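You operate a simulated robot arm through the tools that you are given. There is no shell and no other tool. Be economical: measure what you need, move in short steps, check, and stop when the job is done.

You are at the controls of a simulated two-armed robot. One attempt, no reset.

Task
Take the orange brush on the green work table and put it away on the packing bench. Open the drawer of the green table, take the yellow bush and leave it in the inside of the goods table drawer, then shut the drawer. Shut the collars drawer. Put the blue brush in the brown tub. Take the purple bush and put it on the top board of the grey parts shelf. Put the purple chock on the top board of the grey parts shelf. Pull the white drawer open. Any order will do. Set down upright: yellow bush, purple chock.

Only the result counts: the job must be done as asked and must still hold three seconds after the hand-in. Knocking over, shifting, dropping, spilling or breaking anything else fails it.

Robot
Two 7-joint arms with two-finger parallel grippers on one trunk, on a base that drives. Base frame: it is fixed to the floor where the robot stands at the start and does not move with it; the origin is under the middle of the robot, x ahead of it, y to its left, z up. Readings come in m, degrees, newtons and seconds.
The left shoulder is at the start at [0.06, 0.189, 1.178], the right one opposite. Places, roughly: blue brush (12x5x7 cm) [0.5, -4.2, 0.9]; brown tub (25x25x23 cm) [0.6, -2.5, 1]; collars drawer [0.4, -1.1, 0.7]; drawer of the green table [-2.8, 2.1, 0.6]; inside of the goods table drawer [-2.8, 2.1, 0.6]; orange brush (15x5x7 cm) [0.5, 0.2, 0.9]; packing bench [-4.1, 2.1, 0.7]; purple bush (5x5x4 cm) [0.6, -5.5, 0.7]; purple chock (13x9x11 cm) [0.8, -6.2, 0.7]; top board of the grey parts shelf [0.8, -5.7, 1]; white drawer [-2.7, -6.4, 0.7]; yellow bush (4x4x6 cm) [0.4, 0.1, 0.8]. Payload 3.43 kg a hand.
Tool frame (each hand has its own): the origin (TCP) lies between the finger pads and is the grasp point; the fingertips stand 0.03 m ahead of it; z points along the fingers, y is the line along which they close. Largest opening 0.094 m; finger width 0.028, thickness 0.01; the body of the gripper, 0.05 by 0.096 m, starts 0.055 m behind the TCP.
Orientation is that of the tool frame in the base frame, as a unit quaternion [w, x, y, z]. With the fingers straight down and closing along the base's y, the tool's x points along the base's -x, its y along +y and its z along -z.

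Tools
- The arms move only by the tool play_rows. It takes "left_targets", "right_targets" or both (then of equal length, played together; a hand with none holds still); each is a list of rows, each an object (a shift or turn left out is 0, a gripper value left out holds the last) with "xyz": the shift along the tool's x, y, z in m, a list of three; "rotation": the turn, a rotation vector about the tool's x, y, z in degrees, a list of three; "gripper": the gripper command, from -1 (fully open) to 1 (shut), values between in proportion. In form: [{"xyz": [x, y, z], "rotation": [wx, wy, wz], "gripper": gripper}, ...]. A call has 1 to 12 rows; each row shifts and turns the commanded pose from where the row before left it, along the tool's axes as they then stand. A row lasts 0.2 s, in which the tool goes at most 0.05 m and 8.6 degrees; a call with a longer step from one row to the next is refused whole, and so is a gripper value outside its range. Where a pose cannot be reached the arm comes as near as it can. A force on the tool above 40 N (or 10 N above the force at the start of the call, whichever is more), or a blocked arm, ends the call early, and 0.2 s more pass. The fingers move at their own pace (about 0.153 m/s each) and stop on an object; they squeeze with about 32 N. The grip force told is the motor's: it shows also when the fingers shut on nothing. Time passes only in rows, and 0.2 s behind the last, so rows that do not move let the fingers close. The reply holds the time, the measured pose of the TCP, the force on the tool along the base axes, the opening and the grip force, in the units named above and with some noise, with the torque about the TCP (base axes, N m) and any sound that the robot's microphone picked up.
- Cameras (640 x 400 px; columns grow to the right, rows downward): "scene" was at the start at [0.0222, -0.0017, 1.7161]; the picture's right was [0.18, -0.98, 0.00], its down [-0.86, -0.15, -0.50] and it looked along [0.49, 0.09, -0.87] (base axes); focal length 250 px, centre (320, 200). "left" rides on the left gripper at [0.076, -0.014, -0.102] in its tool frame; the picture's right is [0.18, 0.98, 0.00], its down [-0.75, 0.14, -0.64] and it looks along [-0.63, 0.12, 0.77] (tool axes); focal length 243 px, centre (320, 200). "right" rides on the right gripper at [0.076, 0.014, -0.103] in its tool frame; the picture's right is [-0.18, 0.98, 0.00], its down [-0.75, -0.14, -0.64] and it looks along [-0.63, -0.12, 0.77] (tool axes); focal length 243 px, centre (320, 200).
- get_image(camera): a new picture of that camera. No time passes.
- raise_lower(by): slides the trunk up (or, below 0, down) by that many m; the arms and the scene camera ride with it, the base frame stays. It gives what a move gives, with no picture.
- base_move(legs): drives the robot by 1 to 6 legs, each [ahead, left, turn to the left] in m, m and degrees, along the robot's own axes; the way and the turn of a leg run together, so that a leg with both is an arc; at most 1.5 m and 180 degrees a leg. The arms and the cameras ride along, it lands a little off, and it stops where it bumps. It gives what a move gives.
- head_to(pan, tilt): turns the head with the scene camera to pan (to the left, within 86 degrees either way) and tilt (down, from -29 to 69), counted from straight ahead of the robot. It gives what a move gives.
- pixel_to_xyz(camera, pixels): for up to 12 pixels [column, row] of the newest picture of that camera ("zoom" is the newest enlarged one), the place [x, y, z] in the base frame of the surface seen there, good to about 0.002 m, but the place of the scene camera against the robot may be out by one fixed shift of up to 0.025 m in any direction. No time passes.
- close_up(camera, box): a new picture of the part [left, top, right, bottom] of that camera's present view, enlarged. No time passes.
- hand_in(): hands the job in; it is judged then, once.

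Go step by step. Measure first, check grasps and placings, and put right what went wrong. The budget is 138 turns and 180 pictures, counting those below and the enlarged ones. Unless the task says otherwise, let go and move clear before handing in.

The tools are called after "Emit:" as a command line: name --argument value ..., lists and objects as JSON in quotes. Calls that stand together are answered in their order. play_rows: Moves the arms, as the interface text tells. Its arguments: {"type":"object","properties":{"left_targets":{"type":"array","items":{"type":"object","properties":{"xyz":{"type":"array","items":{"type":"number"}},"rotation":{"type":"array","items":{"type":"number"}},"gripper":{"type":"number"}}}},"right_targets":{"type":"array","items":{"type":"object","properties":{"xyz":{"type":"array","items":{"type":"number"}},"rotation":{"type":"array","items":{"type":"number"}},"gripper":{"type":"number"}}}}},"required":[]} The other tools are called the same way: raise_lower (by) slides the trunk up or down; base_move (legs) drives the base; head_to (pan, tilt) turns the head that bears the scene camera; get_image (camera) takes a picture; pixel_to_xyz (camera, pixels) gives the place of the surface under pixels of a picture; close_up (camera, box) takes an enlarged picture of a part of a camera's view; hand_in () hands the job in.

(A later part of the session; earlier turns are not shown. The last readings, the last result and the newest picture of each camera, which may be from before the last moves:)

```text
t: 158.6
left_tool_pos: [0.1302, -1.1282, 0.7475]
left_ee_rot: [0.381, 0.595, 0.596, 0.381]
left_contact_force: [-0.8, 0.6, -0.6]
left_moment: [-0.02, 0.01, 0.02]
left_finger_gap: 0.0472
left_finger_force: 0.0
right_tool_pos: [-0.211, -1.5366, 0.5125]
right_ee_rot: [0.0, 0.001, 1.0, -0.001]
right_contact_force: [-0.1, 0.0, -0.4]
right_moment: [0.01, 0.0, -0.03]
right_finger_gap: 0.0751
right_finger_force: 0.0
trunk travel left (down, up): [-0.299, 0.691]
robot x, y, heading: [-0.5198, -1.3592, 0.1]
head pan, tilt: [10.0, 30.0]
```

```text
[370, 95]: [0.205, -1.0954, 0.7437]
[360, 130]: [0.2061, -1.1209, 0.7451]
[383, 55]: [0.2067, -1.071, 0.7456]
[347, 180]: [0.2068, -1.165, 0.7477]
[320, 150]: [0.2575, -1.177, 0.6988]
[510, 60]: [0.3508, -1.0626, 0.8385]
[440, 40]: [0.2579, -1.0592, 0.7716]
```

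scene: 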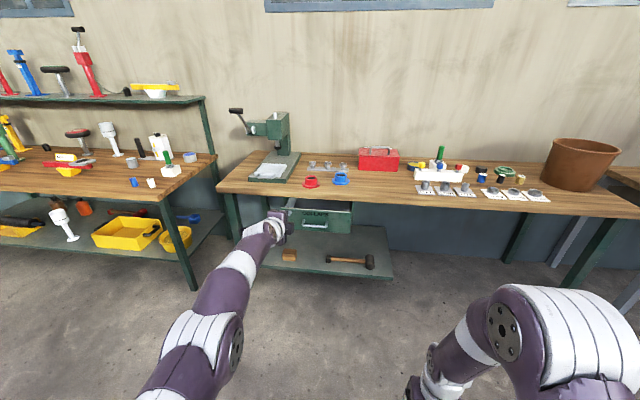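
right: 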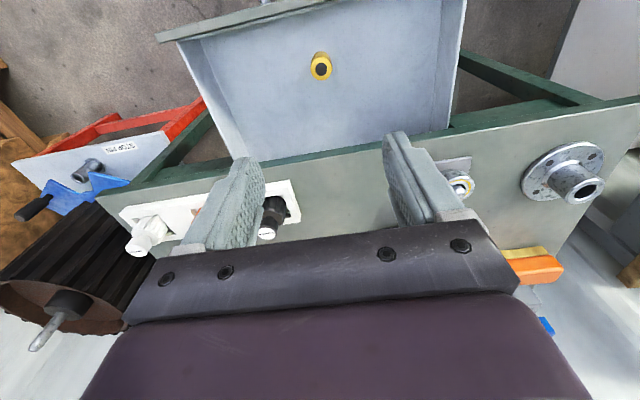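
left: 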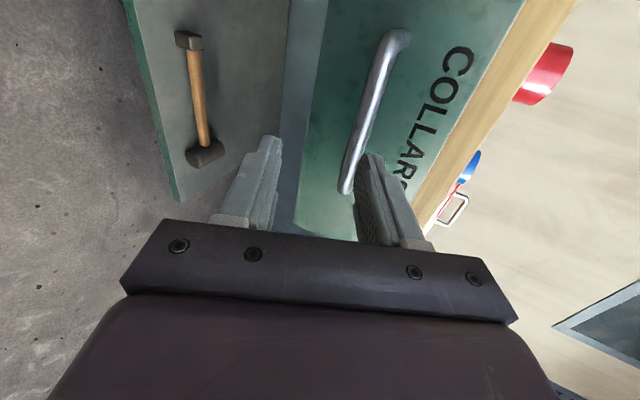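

The bar is at x≈0.21. I'll advance 0.077 and grip.

Emit:
base_move --legs '[[0.077, 0, 0]]'

Emit:
play_rows --left_targets '[{"gripper": 0.5}, {"gripper": 1}, {"gripper": 1}, {"gripper": 1}]'

Emit:
base_move --legs '[[0.07, 0, 0]]'

Emit:
get_image --camera "left"

```text
t: 159.7
left_tool_pos: [0.21, -1.1284, 0.7468]
left_ee_rot: [0.383, 0.596, 0.595, 0.38]
left_contact_force: [0.2, -0.3, -0.2]
left_moment: [-0.01, 0.0, -0.02]
left_finger_gap: 0.0471
left_finger_force: 0.1
right_tool_pos: [-0.1329, -1.5381, 0.5121]
right_ee_rot: [0.0, 0.001, 1.0, 0.0]
right_contact_force: [-0.6, -1.0, 0.2]
right_moment: [0.0, 0.01, -0.03]
right_finger_gap: 0.0751
right_finger_force: 0.1
trunk travel left (down, up): [-0.299, 0.691]
robot x, y, heading: [-0.4467, -1.3607, -0.1]
head pan, tilt: [10.0, 30.0]
```

```text
t: 160.7
left_tool_pos: [0.2093, -1.1289, 0.7459]
left_ee_rot: [0.383, 0.595, 0.596, 0.38]
left_contact_force: [-1.5, -1.3, -4.7]
left_moment: [0.05, 0.0, -0.07]
left_finger_gap: 0.0179
left_finger_force: 44.5
right_tool_pos: [-0.1319, -1.5384, 0.5128]
right_ee_rot: [0.0, 0.001, 1.0, 0.0]
right_contact_force: [-0.1, 0.7, -0.3]
right_moment: [-0.05, -0.02, 0.0]
right_finger_gap: 0.0752
right_finger_force: 0.1
trunk travel left (down, up): [-0.299, 0.691]
robot x, y, heading: [-0.4442, -1.3656, -0.2]
head pan, tilt: [10.0, 30.0]
```

```text
t: 161.7
left_tool_pos: [0.2815, -1.128, 0.7455]
left_ee_rot: [0.381, 0.595, 0.596, 0.381]
left_contact_force: [0.6, -6.3, -6.2]
left_moment: [0.01, 0.05, -0.13]
left_finger_gap: 0.0177
left_finger_force: 45.0
right_tool_pos: [-0.0598, -1.5386, 0.5126]
right_ee_rot: [-0.001, 0.001, 1.0, 0.0]
right_contact_force: [-0.9, 0.8, -0.1]
right_moment: [-0.03, 0.01, -0.02]
right_finger_gap: 0.0753
right_finger_force: 0.1
trunk travel left (down, up): [-0.299, 0.691]
robot x, y, heading: [-0.3719, -1.3618, -0.1]
head pan, tilt: [10.0, 30.0]
```

```text
124 pictures are left
```

left: 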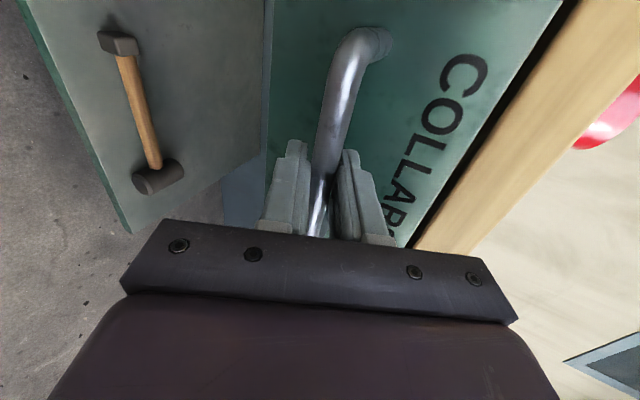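

No end-stop yet. I'll keep pushing in small steps.

Emit:
base_move --legs '[[0.025, 0, 0]]'

Emit:
base_move --legs '[[0.015, 0, 0]]'

Emit:
get_image --camera "left"

```text
t: 162.5
left_tool_pos: [0.3072, -1.1286, 0.7465]
left_ee_rot: [0.382, 0.594, 0.597, 0.38]
left_contact_force: [-0.8, -1.0, -2.4]
left_moment: [0.06, 0.05, -0.02]
left_finger_gap: 0.0178
left_finger_force: 44.6
right_tool_pos: [-0.0338, -1.5372, 0.5116]
right_ee_rot: [0.0, 0.0, 1.0, 0.0]
right_contact_force: [0.2, 0.9, 0.1]
right_moment: [0.05, -0.02, 0.0]
right_finger_gap: 0.0747
right_finger_force: 0.0
trunk travel left (down, up): [-0.299, 0.691]
robot x, y, heading: [-0.3401, -1.3626, -0.2]
head pan, tilt: [10.0, 30.0]
```

```text
t: 163.4
left_tool_pos: [0.3161, -1.1298, 0.7463]
left_ee_rot: [0.38, 0.597, 0.597, 0.379]
left_contact_force: [-9.9, -0.4, 3.0]
left_moment: [0.17, 0.02, 0.06]
left_finger_gap: 0.0181
left_finger_force: 45.2
right_tool_pos: [-0.0217, -1.5383, 0.5127]
right_ee_rot: [0.001, 0.0, 1.0, 0.0]
right_contact_force: [-0.1, 0.8, -0.5]
right_moment: [0.0, 0.0, 0.0]
right_finger_gap: 0.0749
right_finger_force: 0.0
trunk travel left (down, up): [-0.299, 0.691]
robot x, y, heading: [-0.3348, -1.3644, 0.0]
head pan, tilt: [10.0, 30.0]
stopped in leg 1: the force on the tool passed its limit (the readings are from after the stop); the commanded pose is now the measured one
```

```text
123 pictures are left
```

left: 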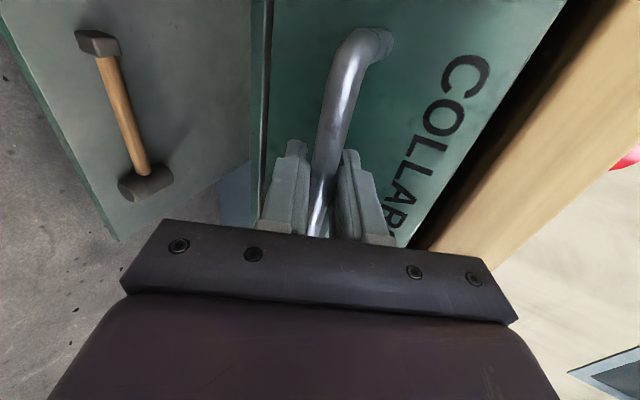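

Hard stop at TCP x 0.316. I'll release, back off slightly, and verify the drawer is flush.

Emit:
play_rows --left_targets '[{"gripper": 0.0}, {}, {}]'

Emit:
base_move --legs '[[-0.35, 0, 0]]'

Emit:
get_image --camera "left"

Emit:
get_image --camera "scene"

Emit:
close_up --camera "scene" --box '[170, 120, 390, 258]'

```text
t: 164.2
left_tool_pos: [0.3163, -1.1269, 0.7444]
left_ee_rot: [0.381, 0.597, 0.597, 0.377]
left_contact_force: [-0.2, 0.6, -0.4]
left_moment: [-0.01, -0.02, -0.01]
left_finger_gap: 0.0469
left_finger_force: 0.1
right_tool_pos: [-0.0221, -1.538, 0.512]
right_ee_rot: [-0.001, 0.0, 1.0, 0.0]
right_contact_force: [0.8, -0.5, 0.6]
right_moment: [0.04, 0.0, -0.02]
right_finger_gap: 0.0751
right_finger_force: 0.0
trunk travel left (down, up): [-0.299, 0.691]
robot x, y, heading: [-0.3346, -1.359, 0.2]
head pan, tilt: [10.0, 30.0]
```

```text
t: 166.4
left_tool_pos: [-0.0275, -1.1305, 0.7462]
left_ee_rot: [0.382, 0.599, 0.595, 0.376]
left_contact_force: [-0.1, 0.7, 0.2]
left_moment: [0.03, 0.01, -0.01]
left_finger_gap: 0.0468
left_finger_force: 0.0
right_tool_pos: [-0.3685, -1.5377, 0.5128]
right_ee_rot: [0.0, 0.004, 1.0, 0.001]
right_contact_force: [0.7, 0.4, -0.2]
right_moment: [0.03, 0.0, -0.01]
right_finger_gap: 0.0751
right_finger_force: 0.1
trunk travel left (down, up): [-0.299, 0.691]
robot x, y, heading: [-0.6823, -1.3607, -0.4]
head pan, tilt: [10.0, 30.0]
```

```text
122 pictures are left
```

left: 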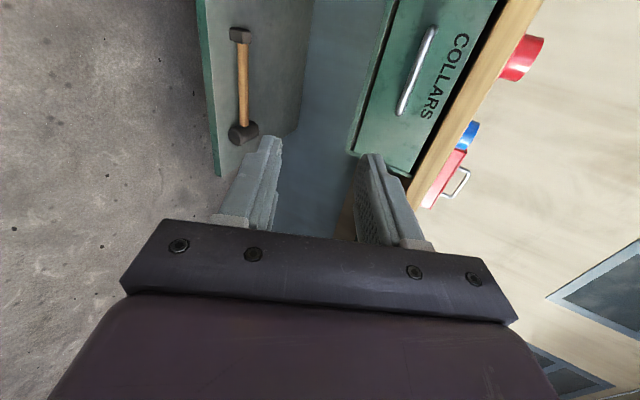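

```text
121 pictures are left
```

scene: 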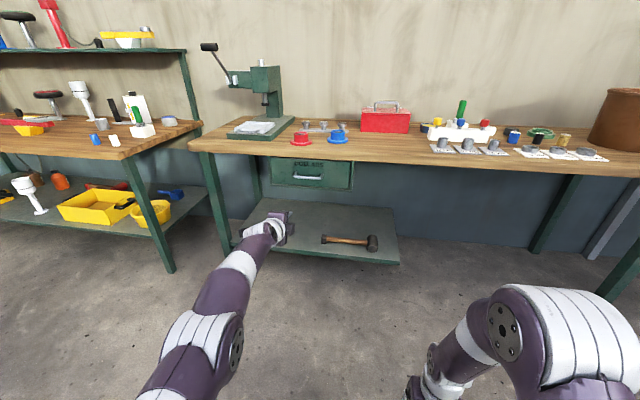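

```text
2.90 times, centred on (280, 189) of scene
```

zoom: 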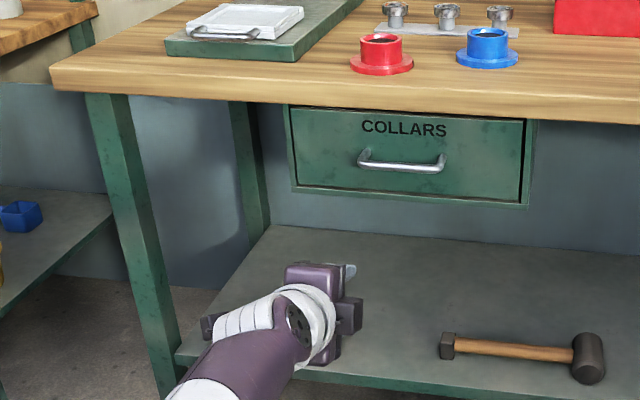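

The drawer is flush in its frame. Next I'll raise the trunk and fold the left arm back to the pointing-down pose.

Emit:
raise_lower --by 0.4

Emit:
raise_lower --by 0.15

Emit:
play_rows --left_targets '[{"xyz": [0, -0.0393, -0.0261], "rotation": [8.2, 0, 0]}, {"xyz": [0, -0.0426, -0.0202], "rotation": [8.2, 0, 0]}, {"xyz": [0, -0.045, -0.014], "rotation": [8.2, 0, 0]}, {"xyz": [0, -0.0466, -0.0073], "rotation": [8.2, 0, 0]}, {"xyz": [0, -0.0472, -0.0007], "rotation": [8.2, 0, 0]}, {"xyz": [0, -0.0468, 0.0061], "rotation": [8.2, 0, 0]}, {"xyz": [0, -0.0454, 0.0127], "rotation": [8.2, 0, 0]}, {"xyz": [0, -0.0432, 0.019], "rotation": [8.2, 0, 0]}]'

Emit:
get_image --camera "scene"

```text
t: 170.3
left_tool_pos: [-0.0279, -1.1311, 1.1453]
left_ee_rot: [0.382, 0.598, 0.595, 0.376]
left_contact_force: [-0.5, -0.7, -0.5]
left_moment: [0.01, -0.04, 0.01]
left_finger_gap: 0.0471
left_finger_force: 0.1
right_tool_pos: [-0.3688, -1.5378, 0.9122]
right_ee_rot: [-0.001, 0.003, 1.0, 0.0]
right_contact_force: [0.0, 0.3, -0.4]
right_moment: [0.01, 0.02, -0.02]
right_finger_gap: 0.0752
right_finger_force: 0.0
trunk travel left (down, up): [-0.699, 0.291]
robot x, y, heading: [-0.6799, -1.3628, -0.5]
head pan, tilt: [10.0, 30.0]
```

```text
t: 172.0
left_tool_pos: [-0.0282, -1.1294, 1.2951]
left_ee_rot: [0.382, 0.599, 0.595, 0.377]
left_contact_force: [-0.1, 0.2, -0.2]
left_moment: [0.02, -0.01, 0.0]
left_finger_gap: 0.0473
left_finger_force: 0.0
right_tool_pos: [-0.3707, -1.5393, 1.0619]
right_ee_rot: [-0.001, 0.003, 1.0, 0.0]
right_contact_force: [-0.1, -0.2, 0.2]
right_moment: [0.02, 0.04, -0.02]
right_finger_gap: 0.0753
right_finger_force: 0.1
trunk travel left (down, up): [-0.849, 0.141]
robot x, y, heading: [-0.6826, -1.3597, -0.4]
head pan, tilt: [10.0, 30.0]
```

```text
t: 173.8
left_tool_pos: [-0.3488, -1.1304, 1.0992]
left_ee_rot: [-0.005, 0.71, 0.704, -0.007]
left_contact_force: [-0.2, 0.5, 0.1]
left_moment: [-0.01, -0.02, -0.01]
left_finger_gap: 0.0473
left_finger_force: 0.0
right_tool_pos: [-0.3687, -1.5382, 1.0616]
right_ee_rot: [0.0, 0.002, 1.0, 0.0]
right_contact_force: [0.0, -0.7, 0.4]
right_moment: [-0.02, -0.03, 0.0]
right_finger_gap: 0.0751
right_finger_force: 0.0
trunk travel left (down, up): [-0.849, 0.141]
robot x, y, heading: [-0.6827, -1.3653, -0.2]
head pan, tilt: [10.0, 30.0]
```

```text
119 pictures are left
```

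scene: 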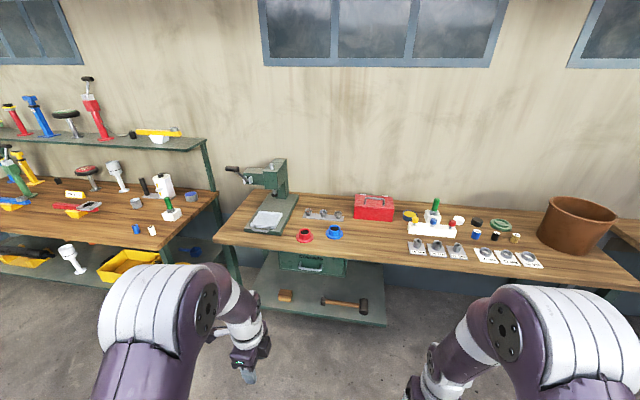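

The left arm is folded. I'll look right along the aisle before driving on.

Emit:
head_to --pan -70 --tilt 30

Emit:
get_image --camera "scene"

Emit:
pixel_to_xyz --camera "scene" --pixels '[[350, 200], [400, 220], [450, 260], [300, 150], [250, 180], [330, 180], [450, 190]]'

```text
t: 175.3
left_tool_pos: [-0.349, -1.1309, 1.1006]
left_ee_rot: [-0.004, 0.71, 0.704, -0.005]
left_contact_force: [-0.1, 0.3, -0.4]
left_moment: [-0.02, -0.01, 0.02]
left_finger_gap: 0.0471
left_finger_force: 0.1
right_tool_pos: [-0.3698, -1.5375, 1.0625]
right_ee_rot: [-0.001, 0.002, 1.0, 0.0]
right_contact_force: [0.2, 0.5, -0.7]
right_moment: [0.03, 0.01, 0.01]
right_finger_gap: 0.0753
right_finger_force: 0.1
trunk travel left (down, up): [-0.849, 0.141]
robot x, y, heading: [-0.6816, -1.3617, -0.1]
head pan, tilt: [-70.0, 30.0]
```

```text
118 pictures are left
```

scene: 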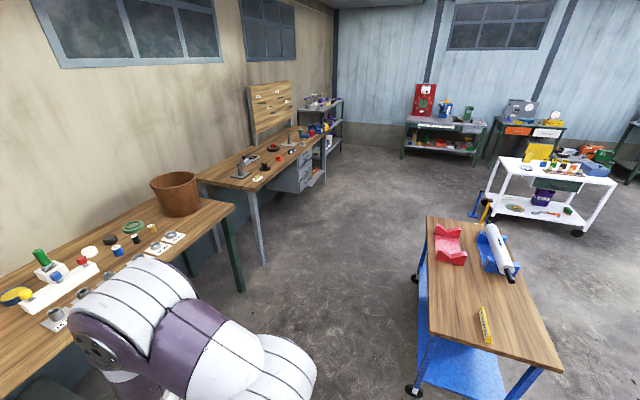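

```text
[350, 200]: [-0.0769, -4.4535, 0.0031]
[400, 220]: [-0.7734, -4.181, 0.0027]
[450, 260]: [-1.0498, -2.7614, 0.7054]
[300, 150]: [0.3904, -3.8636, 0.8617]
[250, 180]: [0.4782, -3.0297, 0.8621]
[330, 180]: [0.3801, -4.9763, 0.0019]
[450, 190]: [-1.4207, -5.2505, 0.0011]
```

The wagon's near side is at x≈-0.97 and the table edge is at 0.35. I'll take x≈-0.32 and strafe to y≈-4.0.

Emit:
base_move --legs '[[0.36, 0, 0], [0, -1.4, 0], [0, -1.27, 0]]'

Emit:
head_to --pan -15 --tilt 45

Emit:
get_image --camera "scene"

Emit:
get_image --camera "right"

```text
t: 190.4
left_tool_pos: [0.0278, -3.8142, 1.0992]
left_ee_rot: [-0.002, 0.694, 0.72, -0.007]
left_contact_force: [-0.3, -0.3, 0.0]
left_moment: [0.03, 0.0, 0.03]
left_finger_gap: 0.047
left_finger_force: 0.2
right_tool_pos: [0.0229, -4.2222, 1.0621]
right_ee_rot: [0.0, -0.018, 1.0, 0.0]
right_contact_force: [-0.7, 0.0, -0.5]
right_moment: [0.0, 0.01, 0.0]
right_finger_gap: 0.0751
right_finger_force: 0.0
trunk travel left (down, up): [-0.849, 0.141]
robot x, y, heading: [-0.2955, -4.0588, 2.1]
head pan, tilt: [-70.0, 30.0]
```

```text
t: 191.6
left_tool_pos: [0.0267, -3.8143, 1.0996]
left_ee_rot: [-0.003, 0.695, 0.719, -0.007]
left_contact_force: [0.0, -0.6, 0.3]
left_moment: [0.01, 0.0, -0.04]
left_finger_gap: 0.047
left_finger_force: 0.0
right_tool_pos: [0.0247, -4.2208, 1.0629]
right_ee_rot: [0.0, -0.019, 1.0, 0.0]
right_contact_force: [0.3, -0.1, -0.3]
right_moment: [-0.01, -0.04, 0.02]
right_finger_gap: 0.0751
right_finger_force: 0.1
trunk travel left (down, up): [-0.849, 0.141]
robot x, y, heading: [-0.2931, -4.0592, 1.6]
head pan, tilt: [-15.0, 45.0]
```

```text
117 pictures are left
```

scene: 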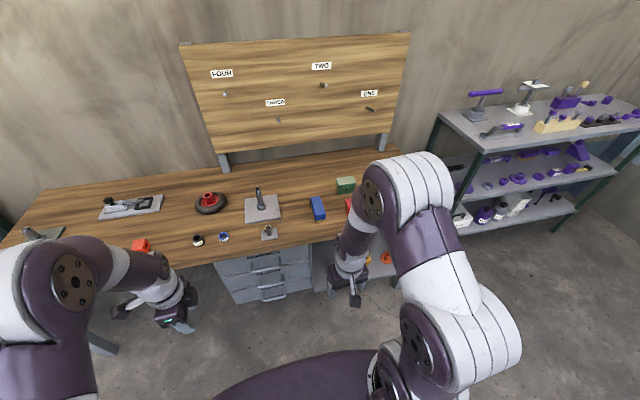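

```text
116 pictures are left
```

right: 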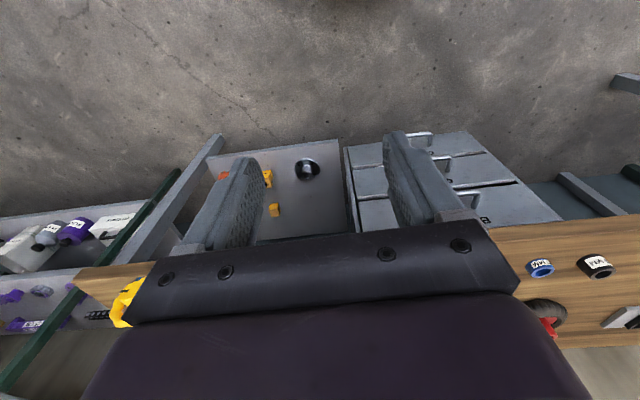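

A blue brush-like block shows at scene (317,208). I'll zoom and measure it.

Emit:
close_up --camera "scene" --box '[230, 160, 400, 266]'

Emit:
pixel_to_xyz --camera "scene" --pixels '[[317, 208], [314, 199], [322, 197], [325, 214], [316, 219], [345, 184], [262, 215], [300, 235]]'

```text
3.76 times, centred on (315, 213) of scene
```

zoom: 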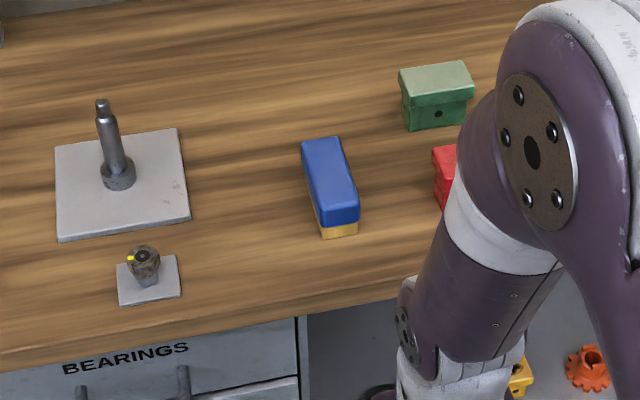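

```text
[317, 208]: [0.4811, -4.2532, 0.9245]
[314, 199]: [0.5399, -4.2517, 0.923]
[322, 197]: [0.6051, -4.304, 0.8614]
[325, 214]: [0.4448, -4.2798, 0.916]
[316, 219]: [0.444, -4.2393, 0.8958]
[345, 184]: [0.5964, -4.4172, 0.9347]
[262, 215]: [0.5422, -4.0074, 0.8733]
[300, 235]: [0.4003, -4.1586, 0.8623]
```

Emit:
pixel_to_xyz --camera "zoom" --pixels '[[306, 144], [340, 141], [355, 205], [322, 210], [331, 180], [435, 170], [450, 70], [340, 240]]'

```text
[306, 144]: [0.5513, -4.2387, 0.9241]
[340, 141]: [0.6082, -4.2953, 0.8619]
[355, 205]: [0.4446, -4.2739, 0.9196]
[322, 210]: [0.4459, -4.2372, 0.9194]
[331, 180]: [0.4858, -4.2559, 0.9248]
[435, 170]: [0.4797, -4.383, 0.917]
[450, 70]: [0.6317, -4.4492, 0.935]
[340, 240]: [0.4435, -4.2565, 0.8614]
```

The brush centre is about (0.480, -4.239), top at z 0.92, long axis along x. I'll drive ahead and position the right hand.

Emit:
base_move --legs '[[0.32, 0, -1.7]]'

Emit:
get_image --camera "right"

```text
t: 193.8
left_tool_pos: [0.3639, -3.8155, 1.0997]
left_ee_rot: [-0.003, 0.703, 0.711, -0.005]
left_contact_force: [-0.1, -1.5, 0.5]
left_moment: [0.01, -0.03, 0.02]
left_finger_gap: 0.047
left_finger_force: 0.1
right_tool_pos: [0.3496, -4.221, 1.0621]
right_ee_rot: [0.0, -0.006, 1.0, 0.0]
right_contact_force: [0.8, 0.8, 0.0]
right_moment: [-0.01, 0.0, -0.01]
right_finger_gap: 0.0752
right_finger_force: 0.0
trunk travel left (down, up): [-0.849, 0.141]
robot x, y, heading: [0.0343, -4.0506, 0.9]
head pan, tilt: [-15.0, 45.0]
```

```text
114 pictures are left
```

right: 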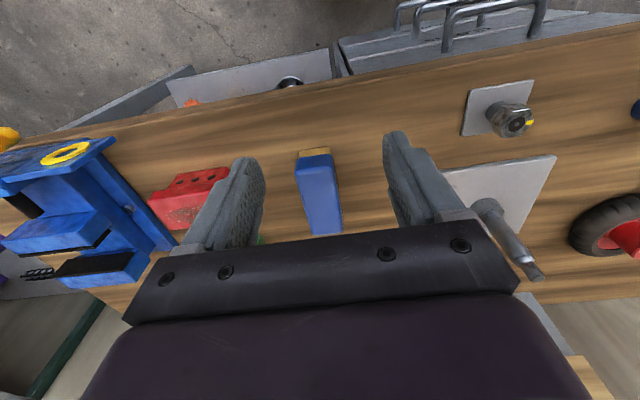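

Emit:
pixel_to_xyz --camera "right" --pixels '[[299, 162], [330, 159], [338, 225], [309, 228], [318, 190], [313, 152], [220, 180], [485, 200], [535, 275]]'

```text
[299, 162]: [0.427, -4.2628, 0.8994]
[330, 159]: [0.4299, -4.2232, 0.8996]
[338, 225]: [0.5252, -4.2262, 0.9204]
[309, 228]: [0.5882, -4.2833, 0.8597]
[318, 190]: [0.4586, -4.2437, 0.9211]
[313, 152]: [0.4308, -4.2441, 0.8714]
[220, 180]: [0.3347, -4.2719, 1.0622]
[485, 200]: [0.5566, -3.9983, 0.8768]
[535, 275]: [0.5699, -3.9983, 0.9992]
```

The brush centre is (0.484, -4.244). I'll move over it, descend and grip.

Emit:
play_rows --right_targets '[{"xyz": [-0.0443, -0.0077, 0]}, {"xyz": [-0.0443, -0.0077, 0]}, {"xyz": [-0.0443, -0.0077, 0]}, {"xyz": [0, 0, 0.04]}, {"xyz": [0, 0, 0.04]}, {"xyz": [0, 0, 0.041]}, {"xyz": [0, 0, 0.041]}, {}, {"gripper": 1}, {"gripper": 1}, {"gripper": 1}, {"gripper": 1}]'

Emit:
get_image --camera "right"

```text
t: 196.4
left_tool_pos: [0.3645, -3.8147, 1.0997]
left_ee_rot: [-0.003, 0.703, 0.711, -0.006]
left_contact_force: [0.1, 0.2, -0.6]
left_moment: [-0.01, 0.01, 0.05]
left_finger_gap: 0.0472
left_finger_force: 0.0
right_tool_pos: [0.4823, -4.2423, 0.8974]
right_ee_rot: [0.0, -0.006, 1.0, 0.0]
right_contact_force: [0.2, 1.0, 0.4]
right_moment: [0.0, -0.01, 0.0]
right_finger_gap: 0.0539
right_finger_force: 31.3
trunk travel left (down, up): [-0.849, 0.141]
robot x, y, heading: [0.0379, -4.0517, 1.0]
head pan, tilt: [-15.0, 45.0]
```

```text
113 pictures are left
```

right: 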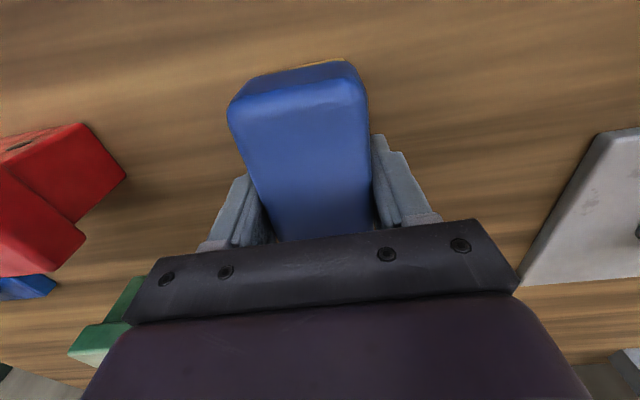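

Gripped with a 0.054 gap. I'll lift, retract, back off and go to the brown tub.

Emit:
play_rows --right_targets '[{"xyz": [0, 0, -0.045]}, {"xyz": [0, 0, -0.045]}, {"xyz": [0, 0, -0.045]}, {"xyz": [0, 0, -0.045]}, {"xyz": [0, 0, -0.045]}, {"xyz": [0, 0, -0.045]}, {"xyz": [0.045, 0, 0]}, {"xyz": [0.045, 0, 0]}, {"xyz": [0.045, 0, 0]}]'

Emit:
base_move --legs '[[-0.36, 0, -1], [0, 1.5, 0], [0, 0.2, 0]]'

Emit:
get_image --camera "scene"

Emit:
get_image --camera "right"

```text
t: 198.4
left_tool_pos: [0.3625, -3.8148, 1.1006]
left_ee_rot: [-0.003, 0.704, 0.71, -0.006]
left_contact_force: [-0.9, -0.7, -0.7]
left_moment: [0.03, -0.02, -0.02]
left_finger_gap: 0.0472
left_finger_force: 0.1
right_tool_pos: [0.3494, -4.2465, 1.1691]
right_ee_rot: [0.001, -0.006, 1.0, 0.001]
right_contact_force: [-0.4, 0.0, -1.2]
right_moment: [0.02, -0.03, 0.0]
right_finger_gap: 0.0539
right_finger_force: 32.6
trunk travel left (down, up): [-0.849, 0.141]
robot x, y, heading: [0.0379, -4.0512, 0.7]
head pan, tilt: [-15.0, 45.0]
```

```text
t: 208.8
left_tool_pos: [-0.0101, -2.136, 1.1001]
left_ee_rot: [-0.004, 0.698, 0.716, -0.006]
left_contact_force: [0.3, -1.3, -0.6]
left_moment: [0.01, -0.03, -0.03]
left_finger_gap: 0.0469
left_finger_force: 0.0
right_tool_pos: [-0.0149, -2.569, 1.1682]
right_ee_rot: [0.0, -0.014, 1.0, 0.001]
right_contact_force: [-0.4, 0.0, -2.0]
right_moment: [0.04, -0.01, 0.0]
right_finger_gap: 0.0539
right_finger_force: 32.2
trunk travel left (down, up): [-0.849, 0.141]
robot x, y, heading: [-0.3328, -2.3759, 1.8]
head pan, tilt: [-15.0, 45.0]
```

```text
112 pictures are left
```

scene: 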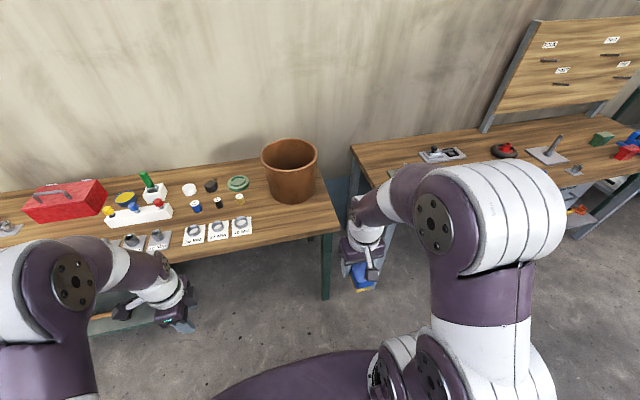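

```text
111 pictures are left
```

right: 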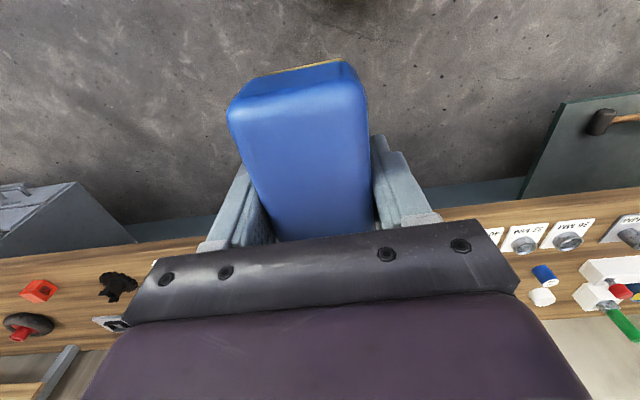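

The tub is at scene (290,170). I'll measure its rim.

Emit:
close_up --camera "scene" --box '[230, 120, 350, 195]'

Emit:
pixel_to_xyz --camera "zoom" --pixels '[[170, 190], [460, 170], [310, 100], [325, 278], [290, 240], [300, 200], [400, 110], [240, 255], [320, 390]]'

```text
5.33 times, centred on (290, 158) of scene
```

zoom: 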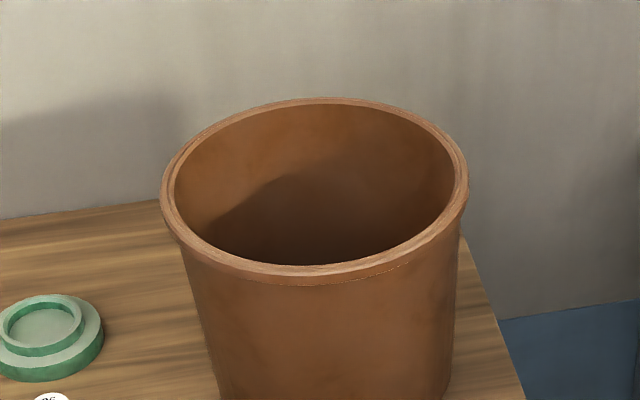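

```text
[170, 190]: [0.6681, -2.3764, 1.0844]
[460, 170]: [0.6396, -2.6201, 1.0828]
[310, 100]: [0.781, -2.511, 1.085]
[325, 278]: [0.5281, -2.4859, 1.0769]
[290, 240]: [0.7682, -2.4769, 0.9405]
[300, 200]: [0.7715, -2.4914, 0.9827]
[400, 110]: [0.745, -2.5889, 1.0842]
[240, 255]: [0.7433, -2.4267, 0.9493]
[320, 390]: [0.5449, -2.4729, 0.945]
```

The tub's true centre is (0.637, -2.481) and the rim is at z 1.08. I'll raise slightly and drive up.

Emit:
raise_lower --by 0.06

Emit:
base_move --legs '[[0, 0.085, -1.6], [0.42, 0, 0]]'

Emit:
get_image --camera "scene"

```text
t: 209.8
left_tool_pos: [-0.0104, -2.1364, 1.1594]
left_ee_rot: [-0.004, 0.698, 0.716, -0.006]
left_contact_force: [-0.2, 0.1, -0.4]
left_moment: [-0.03, 0.03, 0.03]
left_finger_gap: 0.0467
left_finger_force: 0.1
right_tool_pos: [-0.0151, -2.569, 1.2279]
right_ee_rot: [0.0, -0.014, 1.0, 0.0]
right_contact_force: [-0.8, -0.5, -1.5]
right_moment: [0.0, 0.01, -0.02]
right_finger_gap: 0.0537
right_finger_force: 31.6
trunk travel left (down, up): [-0.909, 0.081]
robot x, y, heading: [-0.3375, -2.3792, 1.7]
head pan, tilt: [-15.0, 45.0]
```

```text
t: 213.1
left_tool_pos: [0.4147, -2.0707, 1.1596]
left_ee_rot: [-0.003, 0.714, 0.7, -0.005]
left_contact_force: [1.1, -0.4, 0.2]
left_moment: [0.0, 0.0, 0.01]
left_finger_gap: 0.0469
left_finger_force: 0.0
right_tool_pos: [0.3887, -2.5029, 1.228]
right_ee_rot: [0.001, 0.009, 1.0, 0.0]
right_contact_force: [-0.4, -0.6, -1.2]
right_moment: [0.02, -0.01, -0.02]
right_finger_gap: 0.054
right_finger_force: 32.1
trunk travel left (down, up): [-0.909, 0.081]
robot x, y, heading: [0.0787, -2.2993, -1.0]
head pan, tilt: [-15.0, 45.0]
```

```text
109 pictures are left
```

scene: 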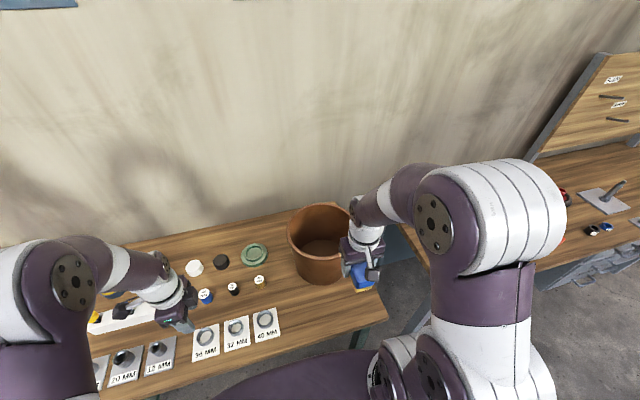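

Emit:
play_rows --right_targets '[{"xyz": [-0.0422, 0.0044, 0]}, {"xyz": [-0.0422, 0.0044, 0]}, {"xyz": [-0.0422, 0.0044, 0]}, {"xyz": [-0.0422, 0.0044, 0]}, {"xyz": [-0.0422, 0.0044, 0]}, {"xyz": [-0.0422, 0.0044, 0]}]'

Emit:
get_image --camera "right"

Emit:
get_image --camera "scene"

```text
t: 214.4
left_tool_pos: [0.4177, -2.0719, 1.1593]
left_ee_rot: [-0.005, 0.714, 0.7, -0.007]
left_contact_force: [-0.6, 0.3, 0.4]
left_moment: [0.0, -0.01, 0.01]
left_finger_gap: 0.0472
left_finger_force: 0.1
right_tool_pos: [0.6255, -2.4809, 1.2127]
right_ee_rot: [0.0, 0.009, 1.0, 0.0]
right_contact_force: [0.6, 0.3, -1.3]
right_moment: [-0.04, 0.01, 0.02]
right_finger_gap: 0.0539
right_finger_force: 32.4
right hand out of reach, approached as far as the arm can: row 6
trunk travel left (down, up): [-0.909, 0.081]
robot x, y, heading: [0.0833, -2.3002, -1.1]
head pan, tilt: [-15.0, 45.0]
```

```text
108 pictures are left
```

right: 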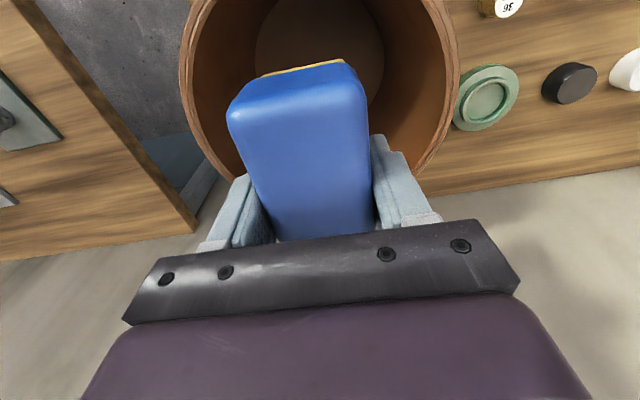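

```text
107 pictures are left
```

scene: 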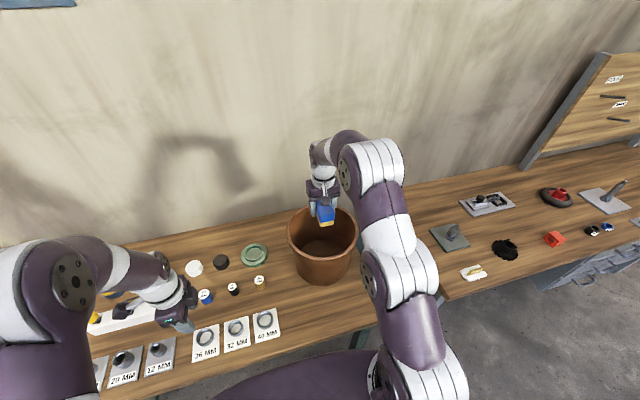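

The hand is at its reach limit. I'll check the rim from the right camera.

Emit:
pixel_to_xyz --camera "right" --pixels '[[184, 70], [452, 50], [200, 150], [440, 130], [300, 40], [460, 85], [190, 20]]'

```text
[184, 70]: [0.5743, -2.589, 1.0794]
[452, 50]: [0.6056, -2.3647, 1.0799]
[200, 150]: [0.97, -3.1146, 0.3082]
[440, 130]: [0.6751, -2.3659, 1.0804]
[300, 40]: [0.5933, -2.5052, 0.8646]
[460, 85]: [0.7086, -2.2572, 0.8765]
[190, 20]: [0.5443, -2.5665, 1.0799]
```

The tub centre is (0.640, -2.484) and its floor is at z 0.865. I'll lower in, nudging forward.

Emit:
play_rows --right_targets '[{"xyz": [0, 0, 0.045]}, {"xyz": [-0.003, 0, 0.045]}, {"xyz": [-0.003, 0, 0.045]}, {"xyz": [-0.003, 0, 0.045]}, {"xyz": [-0.002, 0, 0.04]}, {"xyz": [0, 0, 0.04]}]'

Emit:
get_image --camera "right"

Emit:
close_up --camera "scene" --box '[240, 120, 440, 245]'

```text
t: 215.8
left_tool_pos: [0.4165, -2.0723, 1.1597]
left_ee_rot: [-0.004, 0.714, 0.7, -0.005]
left_contact_force: [-1.0, -0.7, 0.2]
left_moment: [0.02, 0.0, 0.04]
left_finger_gap: 0.0473
left_finger_force: 0.1
right_tool_pos: [0.6374, -2.4797, 0.9541]
right_ee_rot: [0.0, 0.009, 1.0, 0.0]
right_contact_force: [-1.1, -0.9, -1.7]
right_moment: [0.0, 0.01, -0.01]
right_finger_gap: 0.054
right_finger_force: 31.9
trunk travel left (down, up): [-0.909, 0.081]
robot x, y, heading: [0.0856, -2.2969, -0.9]
head pan, tilt: [-15.0, 45.0]
```

```text
106 pictures are left
```

right: 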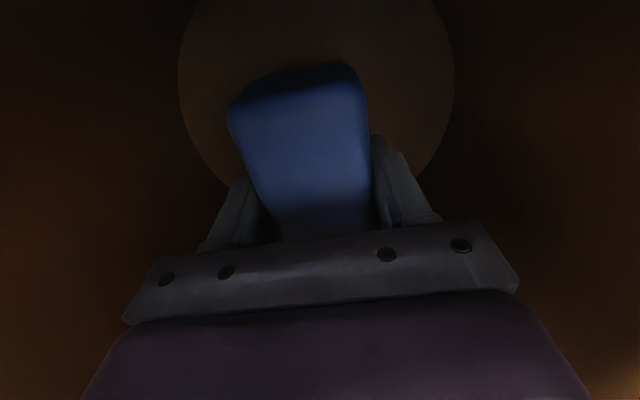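

```text
3.20 times, centred on (340, 182) of scene
```

zoom: 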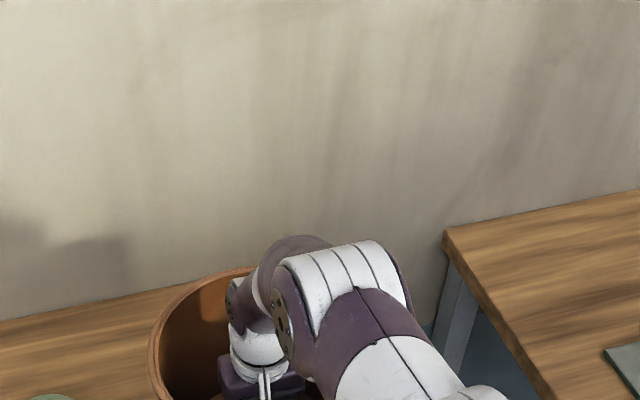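

The brush is inside the tub, 5 cm above its floor. I'll lower 2.5 cm more and check the force before releasing.

Emit:
play_rows --right_targets '[{"xyz": [0, 0, 0.013]}, {"xyz": [0, 0, 0.013]}, {}]'

Emit:
pixel_to_xyz --camera "zoom" --pixels '[[260, 300], [235, 330], [300, 330], [340, 380], [370, 320], [400, 370]]'

```text
t: 216.7
left_tool_pos: [0.4159, -2.0719, 1.1582]
left_ee_rot: [-0.004, 0.714, 0.7, -0.006]
left_contact_force: [-0.1, 0.7, -0.4]
left_moment: [0.03, -0.02, 0.01]
left_finger_gap: 0.0472
left_finger_force: 0.0
right_tool_pos: [0.6353, -2.4807, 0.9244]
right_ee_rot: [0.0, 0.009, 1.0, 0.0]
right_contact_force: [1.0, -0.9, -1.9]
right_moment: [0.09, 0.26, 0.09]
right_finger_gap: 0.0541
right_finger_force: 31.7
trunk travel left (down, up): [-0.909, 0.081]
robot x, y, heading: [0.0829, -2.2972, -1.1]
head pan, tilt: [-15.0, 45.0]
```

```text
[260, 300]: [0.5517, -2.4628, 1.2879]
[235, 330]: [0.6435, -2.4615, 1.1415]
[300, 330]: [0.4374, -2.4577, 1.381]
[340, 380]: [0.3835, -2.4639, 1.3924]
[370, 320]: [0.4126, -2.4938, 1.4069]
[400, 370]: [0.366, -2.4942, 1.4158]
```

Close to the floor with only a light touch. Releasing, then lifting out.

Emit:
play_rows --right_targets '[{"gripper": 0.0}, {"gripper": -0.5}, {}, {}, {"xyz": [0, 0, -0.03]}, {"xyz": [0, 0, -0.045]}, {"xyz": [0, 0, -0.045]}, {"xyz": [0, 0, -0.045]}, {"xyz": [0, 0, -0.045]}, {"xyz": [0, 0, -0.045]}, {"xyz": [0.02, 0, -0.03]}]'

Emit:
get_image --camera "right"

```text
t: 219.1
left_tool_pos: [0.4149, -2.0716, 1.1598]
left_ee_rot: [-0.003, 0.714, 0.7, -0.005]
left_contact_force: [-0.5, -0.4, -0.8]
left_moment: [0.01, -0.02, 0.02]
left_finger_gap: 0.047
left_finger_force: 0.1
right_tool_pos: [0.6124, -2.4813, 1.2133]
right_ee_rot: [0.001, 0.009, 1.0, 0.001]
right_contact_force: [0.3, 0.4, 0.8]
right_moment: [-0.01, -0.01, 0.02]
right_finger_gap: 0.0706
right_finger_force: 0.1
trunk travel left (down, up): [-0.909, 0.081]
robot x, y, heading: [0.0837, -2.2982, -1.0]
head pan, tilt: [-15.0, 45.0]
```

```text
104 pictures are left
```

right: 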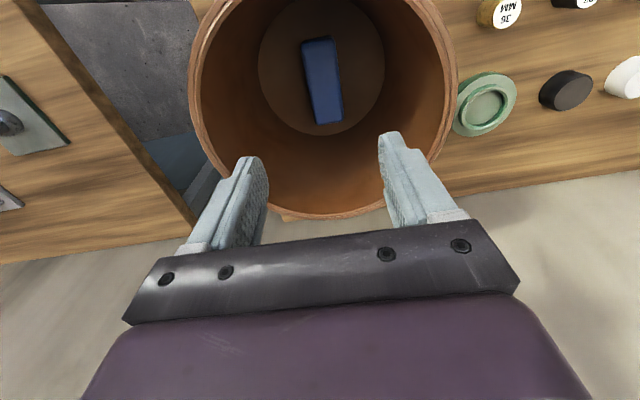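

The blue brush lies in the tub. I'll retract and drive to the grey parts shelf.

Emit:
play_rows --right_targets '[{"xyz": [0.045, 0, -0.01]}, {"xyz": [0.045, 0, 0]}, {"xyz": [0.045, 0, 0]}, {"xyz": [0.045, 0, 0]}, {"xyz": [0.045, 0, 0]}]'

Emit:
base_move --legs '[[-0.45, 0, 1], [0, -1.5, 0], [0, -1.5, 0], [0, -0.5, 0]]'

Emit:
head_to --pan 0 --tilt 40

Emit:
get_image --camera "scene"

```text
t: 220.2
left_tool_pos: [0.4132, -2.0718, 1.1607]
left_ee_rot: [-0.002, 0.714, 0.7, -0.005]
left_contact_force: [0.3, -0.8, 0.8]
left_moment: [-0.04, -0.02, -0.02]
left_finger_gap: 0.0472
left_finger_force: 0.0
right_tool_pos: [0.3879, -2.4762, 1.2206]
right_ee_rot: [0.002, 0.009, 1.0, 0.0]
right_contact_force: [0.0, 0.2, 0.7]
right_moment: [0.01, -0.05, 0.0]
right_finger_gap: 0.0704
right_finger_force: 0.0
trunk travel left (down, up): [-0.909, 0.081]
robot x, y, heading: [0.0824, -2.3006, -1.1]
head pan, tilt: [-15.0, 45.0]
```

```text
t: 239.2
left_tool_pos: [-0.0821, -5.481, 1.1589]
left_ee_rot: [-0.003, 0.713, 0.701, -0.007]
left_contact_force: [-0.8, -0.4, 0.5]
left_moment: [0.02, 0.01, 0.02]
left_finger_gap: 0.0471
left_finger_force: 0.1
right_tool_pos: [-0.1073, -5.8871, 1.2203]
right_ee_rot: [0.0, 0.005, 1.0, -0.002]
right_contact_force: [0.0, 0.2, 0.5]
right_moment: [0.0, 0.0, 0.0]
right_finger_gap: 0.0705
right_finger_force: 0.1
trunk travel left (down, up): [-0.909, 0.081]
robot x, y, heading: [-0.4171, -5.7128, -0.8]
head pan, tilt: [-15.0, 45.0]
```

```text
t: 239.9
left_tool_pos: [-0.0824, -5.4823, 1.1597]
left_ee_rot: [-0.004, 0.713, 0.701, -0.006]
left_contact_force: [-0.3, 0.0, -0.3]
left_moment: [0.03, 0.0, 0.0]
left_finger_gap: 0.047
left_finger_force: 0.1
right_tool_pos: [-0.1073, -5.8889, 1.2199]
right_ee_rot: [0.0, 0.006, 1.0, 0.0]
right_contact_force: [0.3, 0.1, 0.1]
right_moment: [0.01, -0.02, -0.02]
right_finger_gap: 0.0706
right_finger_force: 0.0
trunk travel left (down, up): [-0.909, 0.081]
robot x, y, heading: [-0.417, -5.711, -0.7]
head pan, tilt: [0.0, 40.0]
```

```text
103 pictures are left
```

scene: 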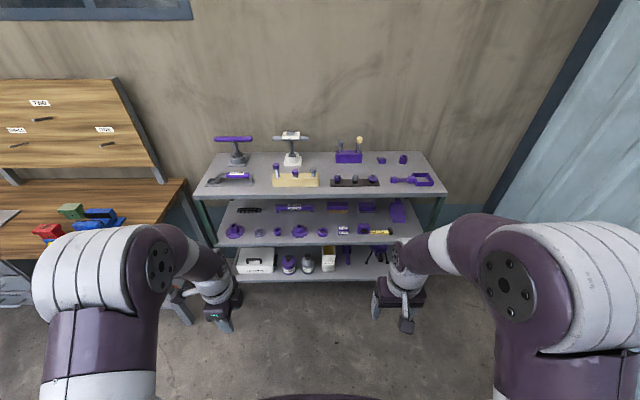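

Many purple parts sit on the shelf. I'll zoom in on both boards.

Emit:
close_up --camera "scene" --box '[205, 195, 325, 270]'

Emit:
pixel_to_xyz --camera "zoom" --pixels '[[160, 190], [285, 205], [390, 195], [500, 190], [60, 200], [200, 230]]'

Emit:
close_up --camera "scene" --box '[310, 195, 430, 270]'

Emit:
pixel_to_xyz --camera "zoom" --pixels '[[160, 190], [290, 180], [460, 60], [490, 110], [300, 60], [150, 60]]'

Emit:
close_up --camera "scene" --box '[195, 115, 455, 277]'

```text
5.33 times, centred on (265, 232) of scene
```

zoom: 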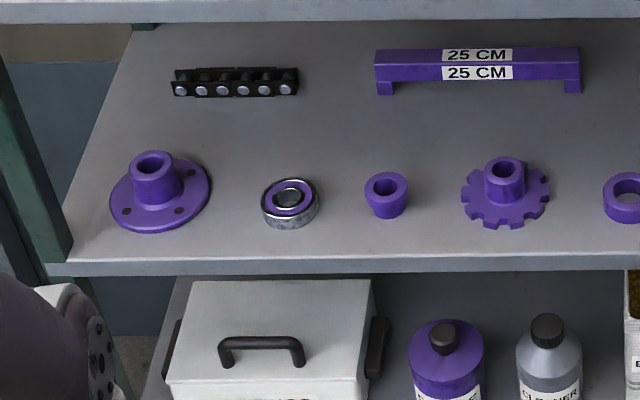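

```text
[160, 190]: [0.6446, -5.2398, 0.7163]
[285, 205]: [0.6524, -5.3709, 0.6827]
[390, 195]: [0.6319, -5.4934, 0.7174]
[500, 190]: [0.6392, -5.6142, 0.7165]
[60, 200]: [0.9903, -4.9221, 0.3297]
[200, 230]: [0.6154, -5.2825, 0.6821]
```

```text
5.33 times, centred on (370, 232) of scene
```

zoom: 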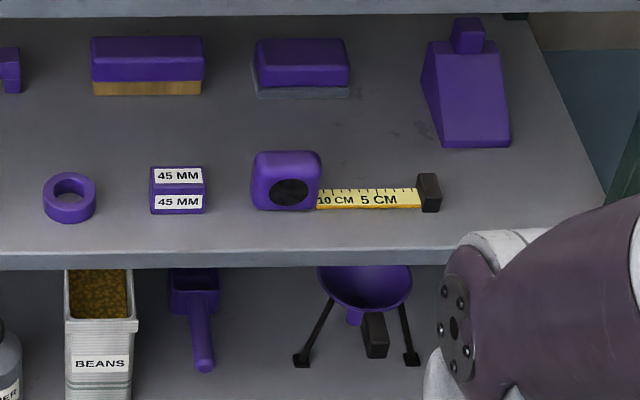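

```text
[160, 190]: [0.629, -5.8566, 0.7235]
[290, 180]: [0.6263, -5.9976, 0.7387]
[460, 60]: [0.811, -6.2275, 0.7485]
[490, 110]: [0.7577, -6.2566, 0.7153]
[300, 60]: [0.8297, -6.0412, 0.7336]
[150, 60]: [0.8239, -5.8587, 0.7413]
```

```text
2.46 times, centred on (325, 196) of scene
```

zoom: 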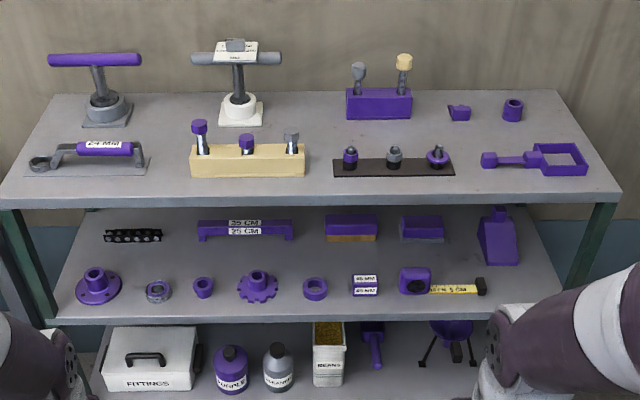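

The purple bush is at zoom (388,195), roughly (0.62, -5.48). The chock is the wedge with a tab near (0.79, -6.21). I'll measure board edges and the free spots on the top board.

Emit:
pixel_to_xyz --camera "zoom" --pixels '[[310, 200], [20, 195], [610, 190], [310, 120], [175, 110], [60, 110], [300, 320], [300, 310], [430, 130], [175, 140], [310, 140], [560, 100]]'

Emit:
close_up --camera "scene" --box '[195, 115, 325, 196]'

Emit:
pixel_to_xyz --camera "zoom" --pixels '[[295, 160], [155, 195], [330, 200], [290, 300], [340, 310], [355, 230], [470, 130], [440, 190], [225, 180], [210, 290], [250, 390]]'

Emit:
close_up --camera "scene" --box '[310, 115, 440, 196]'

Emit:
pixel_to_xyz --camera "zoom" --pixels '[[50, 180], [135, 195], [290, 200], [345, 190], [420, 200], [490, 200], [560, 200], [150, 290], [60, 270]]'

```text
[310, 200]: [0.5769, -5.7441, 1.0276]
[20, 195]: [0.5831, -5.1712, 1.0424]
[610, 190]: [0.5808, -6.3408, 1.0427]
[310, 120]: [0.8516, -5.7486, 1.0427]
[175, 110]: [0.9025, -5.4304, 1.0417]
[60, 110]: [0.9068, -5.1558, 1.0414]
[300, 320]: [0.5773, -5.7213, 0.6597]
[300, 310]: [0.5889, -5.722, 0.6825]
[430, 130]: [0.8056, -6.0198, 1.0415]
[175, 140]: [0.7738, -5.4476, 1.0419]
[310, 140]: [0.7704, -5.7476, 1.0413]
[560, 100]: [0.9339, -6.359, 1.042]
```

```text
4.92 times, centred on (260, 156) of scene
```

zoom: 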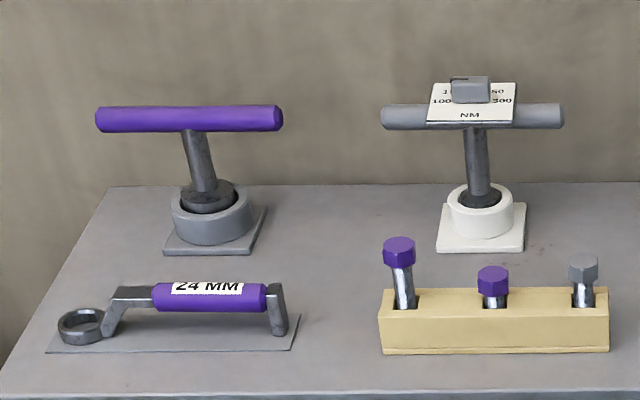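

```text
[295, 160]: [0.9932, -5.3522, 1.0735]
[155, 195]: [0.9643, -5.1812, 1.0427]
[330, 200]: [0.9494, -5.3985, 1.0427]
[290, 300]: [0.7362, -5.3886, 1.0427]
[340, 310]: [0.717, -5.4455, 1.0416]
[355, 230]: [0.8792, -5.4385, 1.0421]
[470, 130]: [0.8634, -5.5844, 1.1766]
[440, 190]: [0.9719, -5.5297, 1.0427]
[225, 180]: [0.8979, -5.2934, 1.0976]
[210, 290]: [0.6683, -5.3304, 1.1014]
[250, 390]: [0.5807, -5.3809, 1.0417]
```

```text
4.92 times, centred on (375, 156) of scene
```

zoom: 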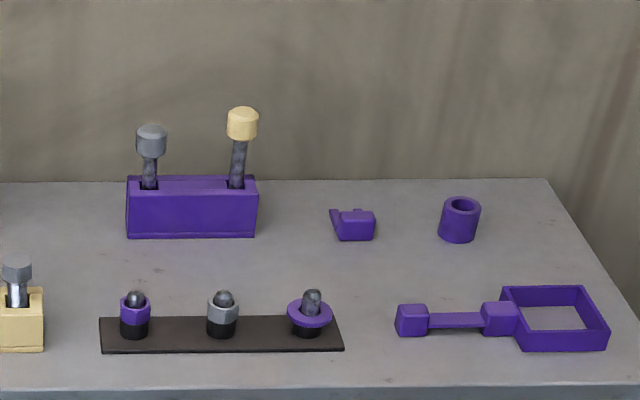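

```text
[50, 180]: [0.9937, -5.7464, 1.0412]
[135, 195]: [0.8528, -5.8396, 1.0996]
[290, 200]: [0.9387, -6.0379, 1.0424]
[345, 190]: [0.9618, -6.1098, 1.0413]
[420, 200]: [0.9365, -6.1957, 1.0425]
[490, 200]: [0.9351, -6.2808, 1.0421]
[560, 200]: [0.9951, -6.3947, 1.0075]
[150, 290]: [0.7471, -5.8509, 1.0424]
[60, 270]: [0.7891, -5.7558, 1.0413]
```

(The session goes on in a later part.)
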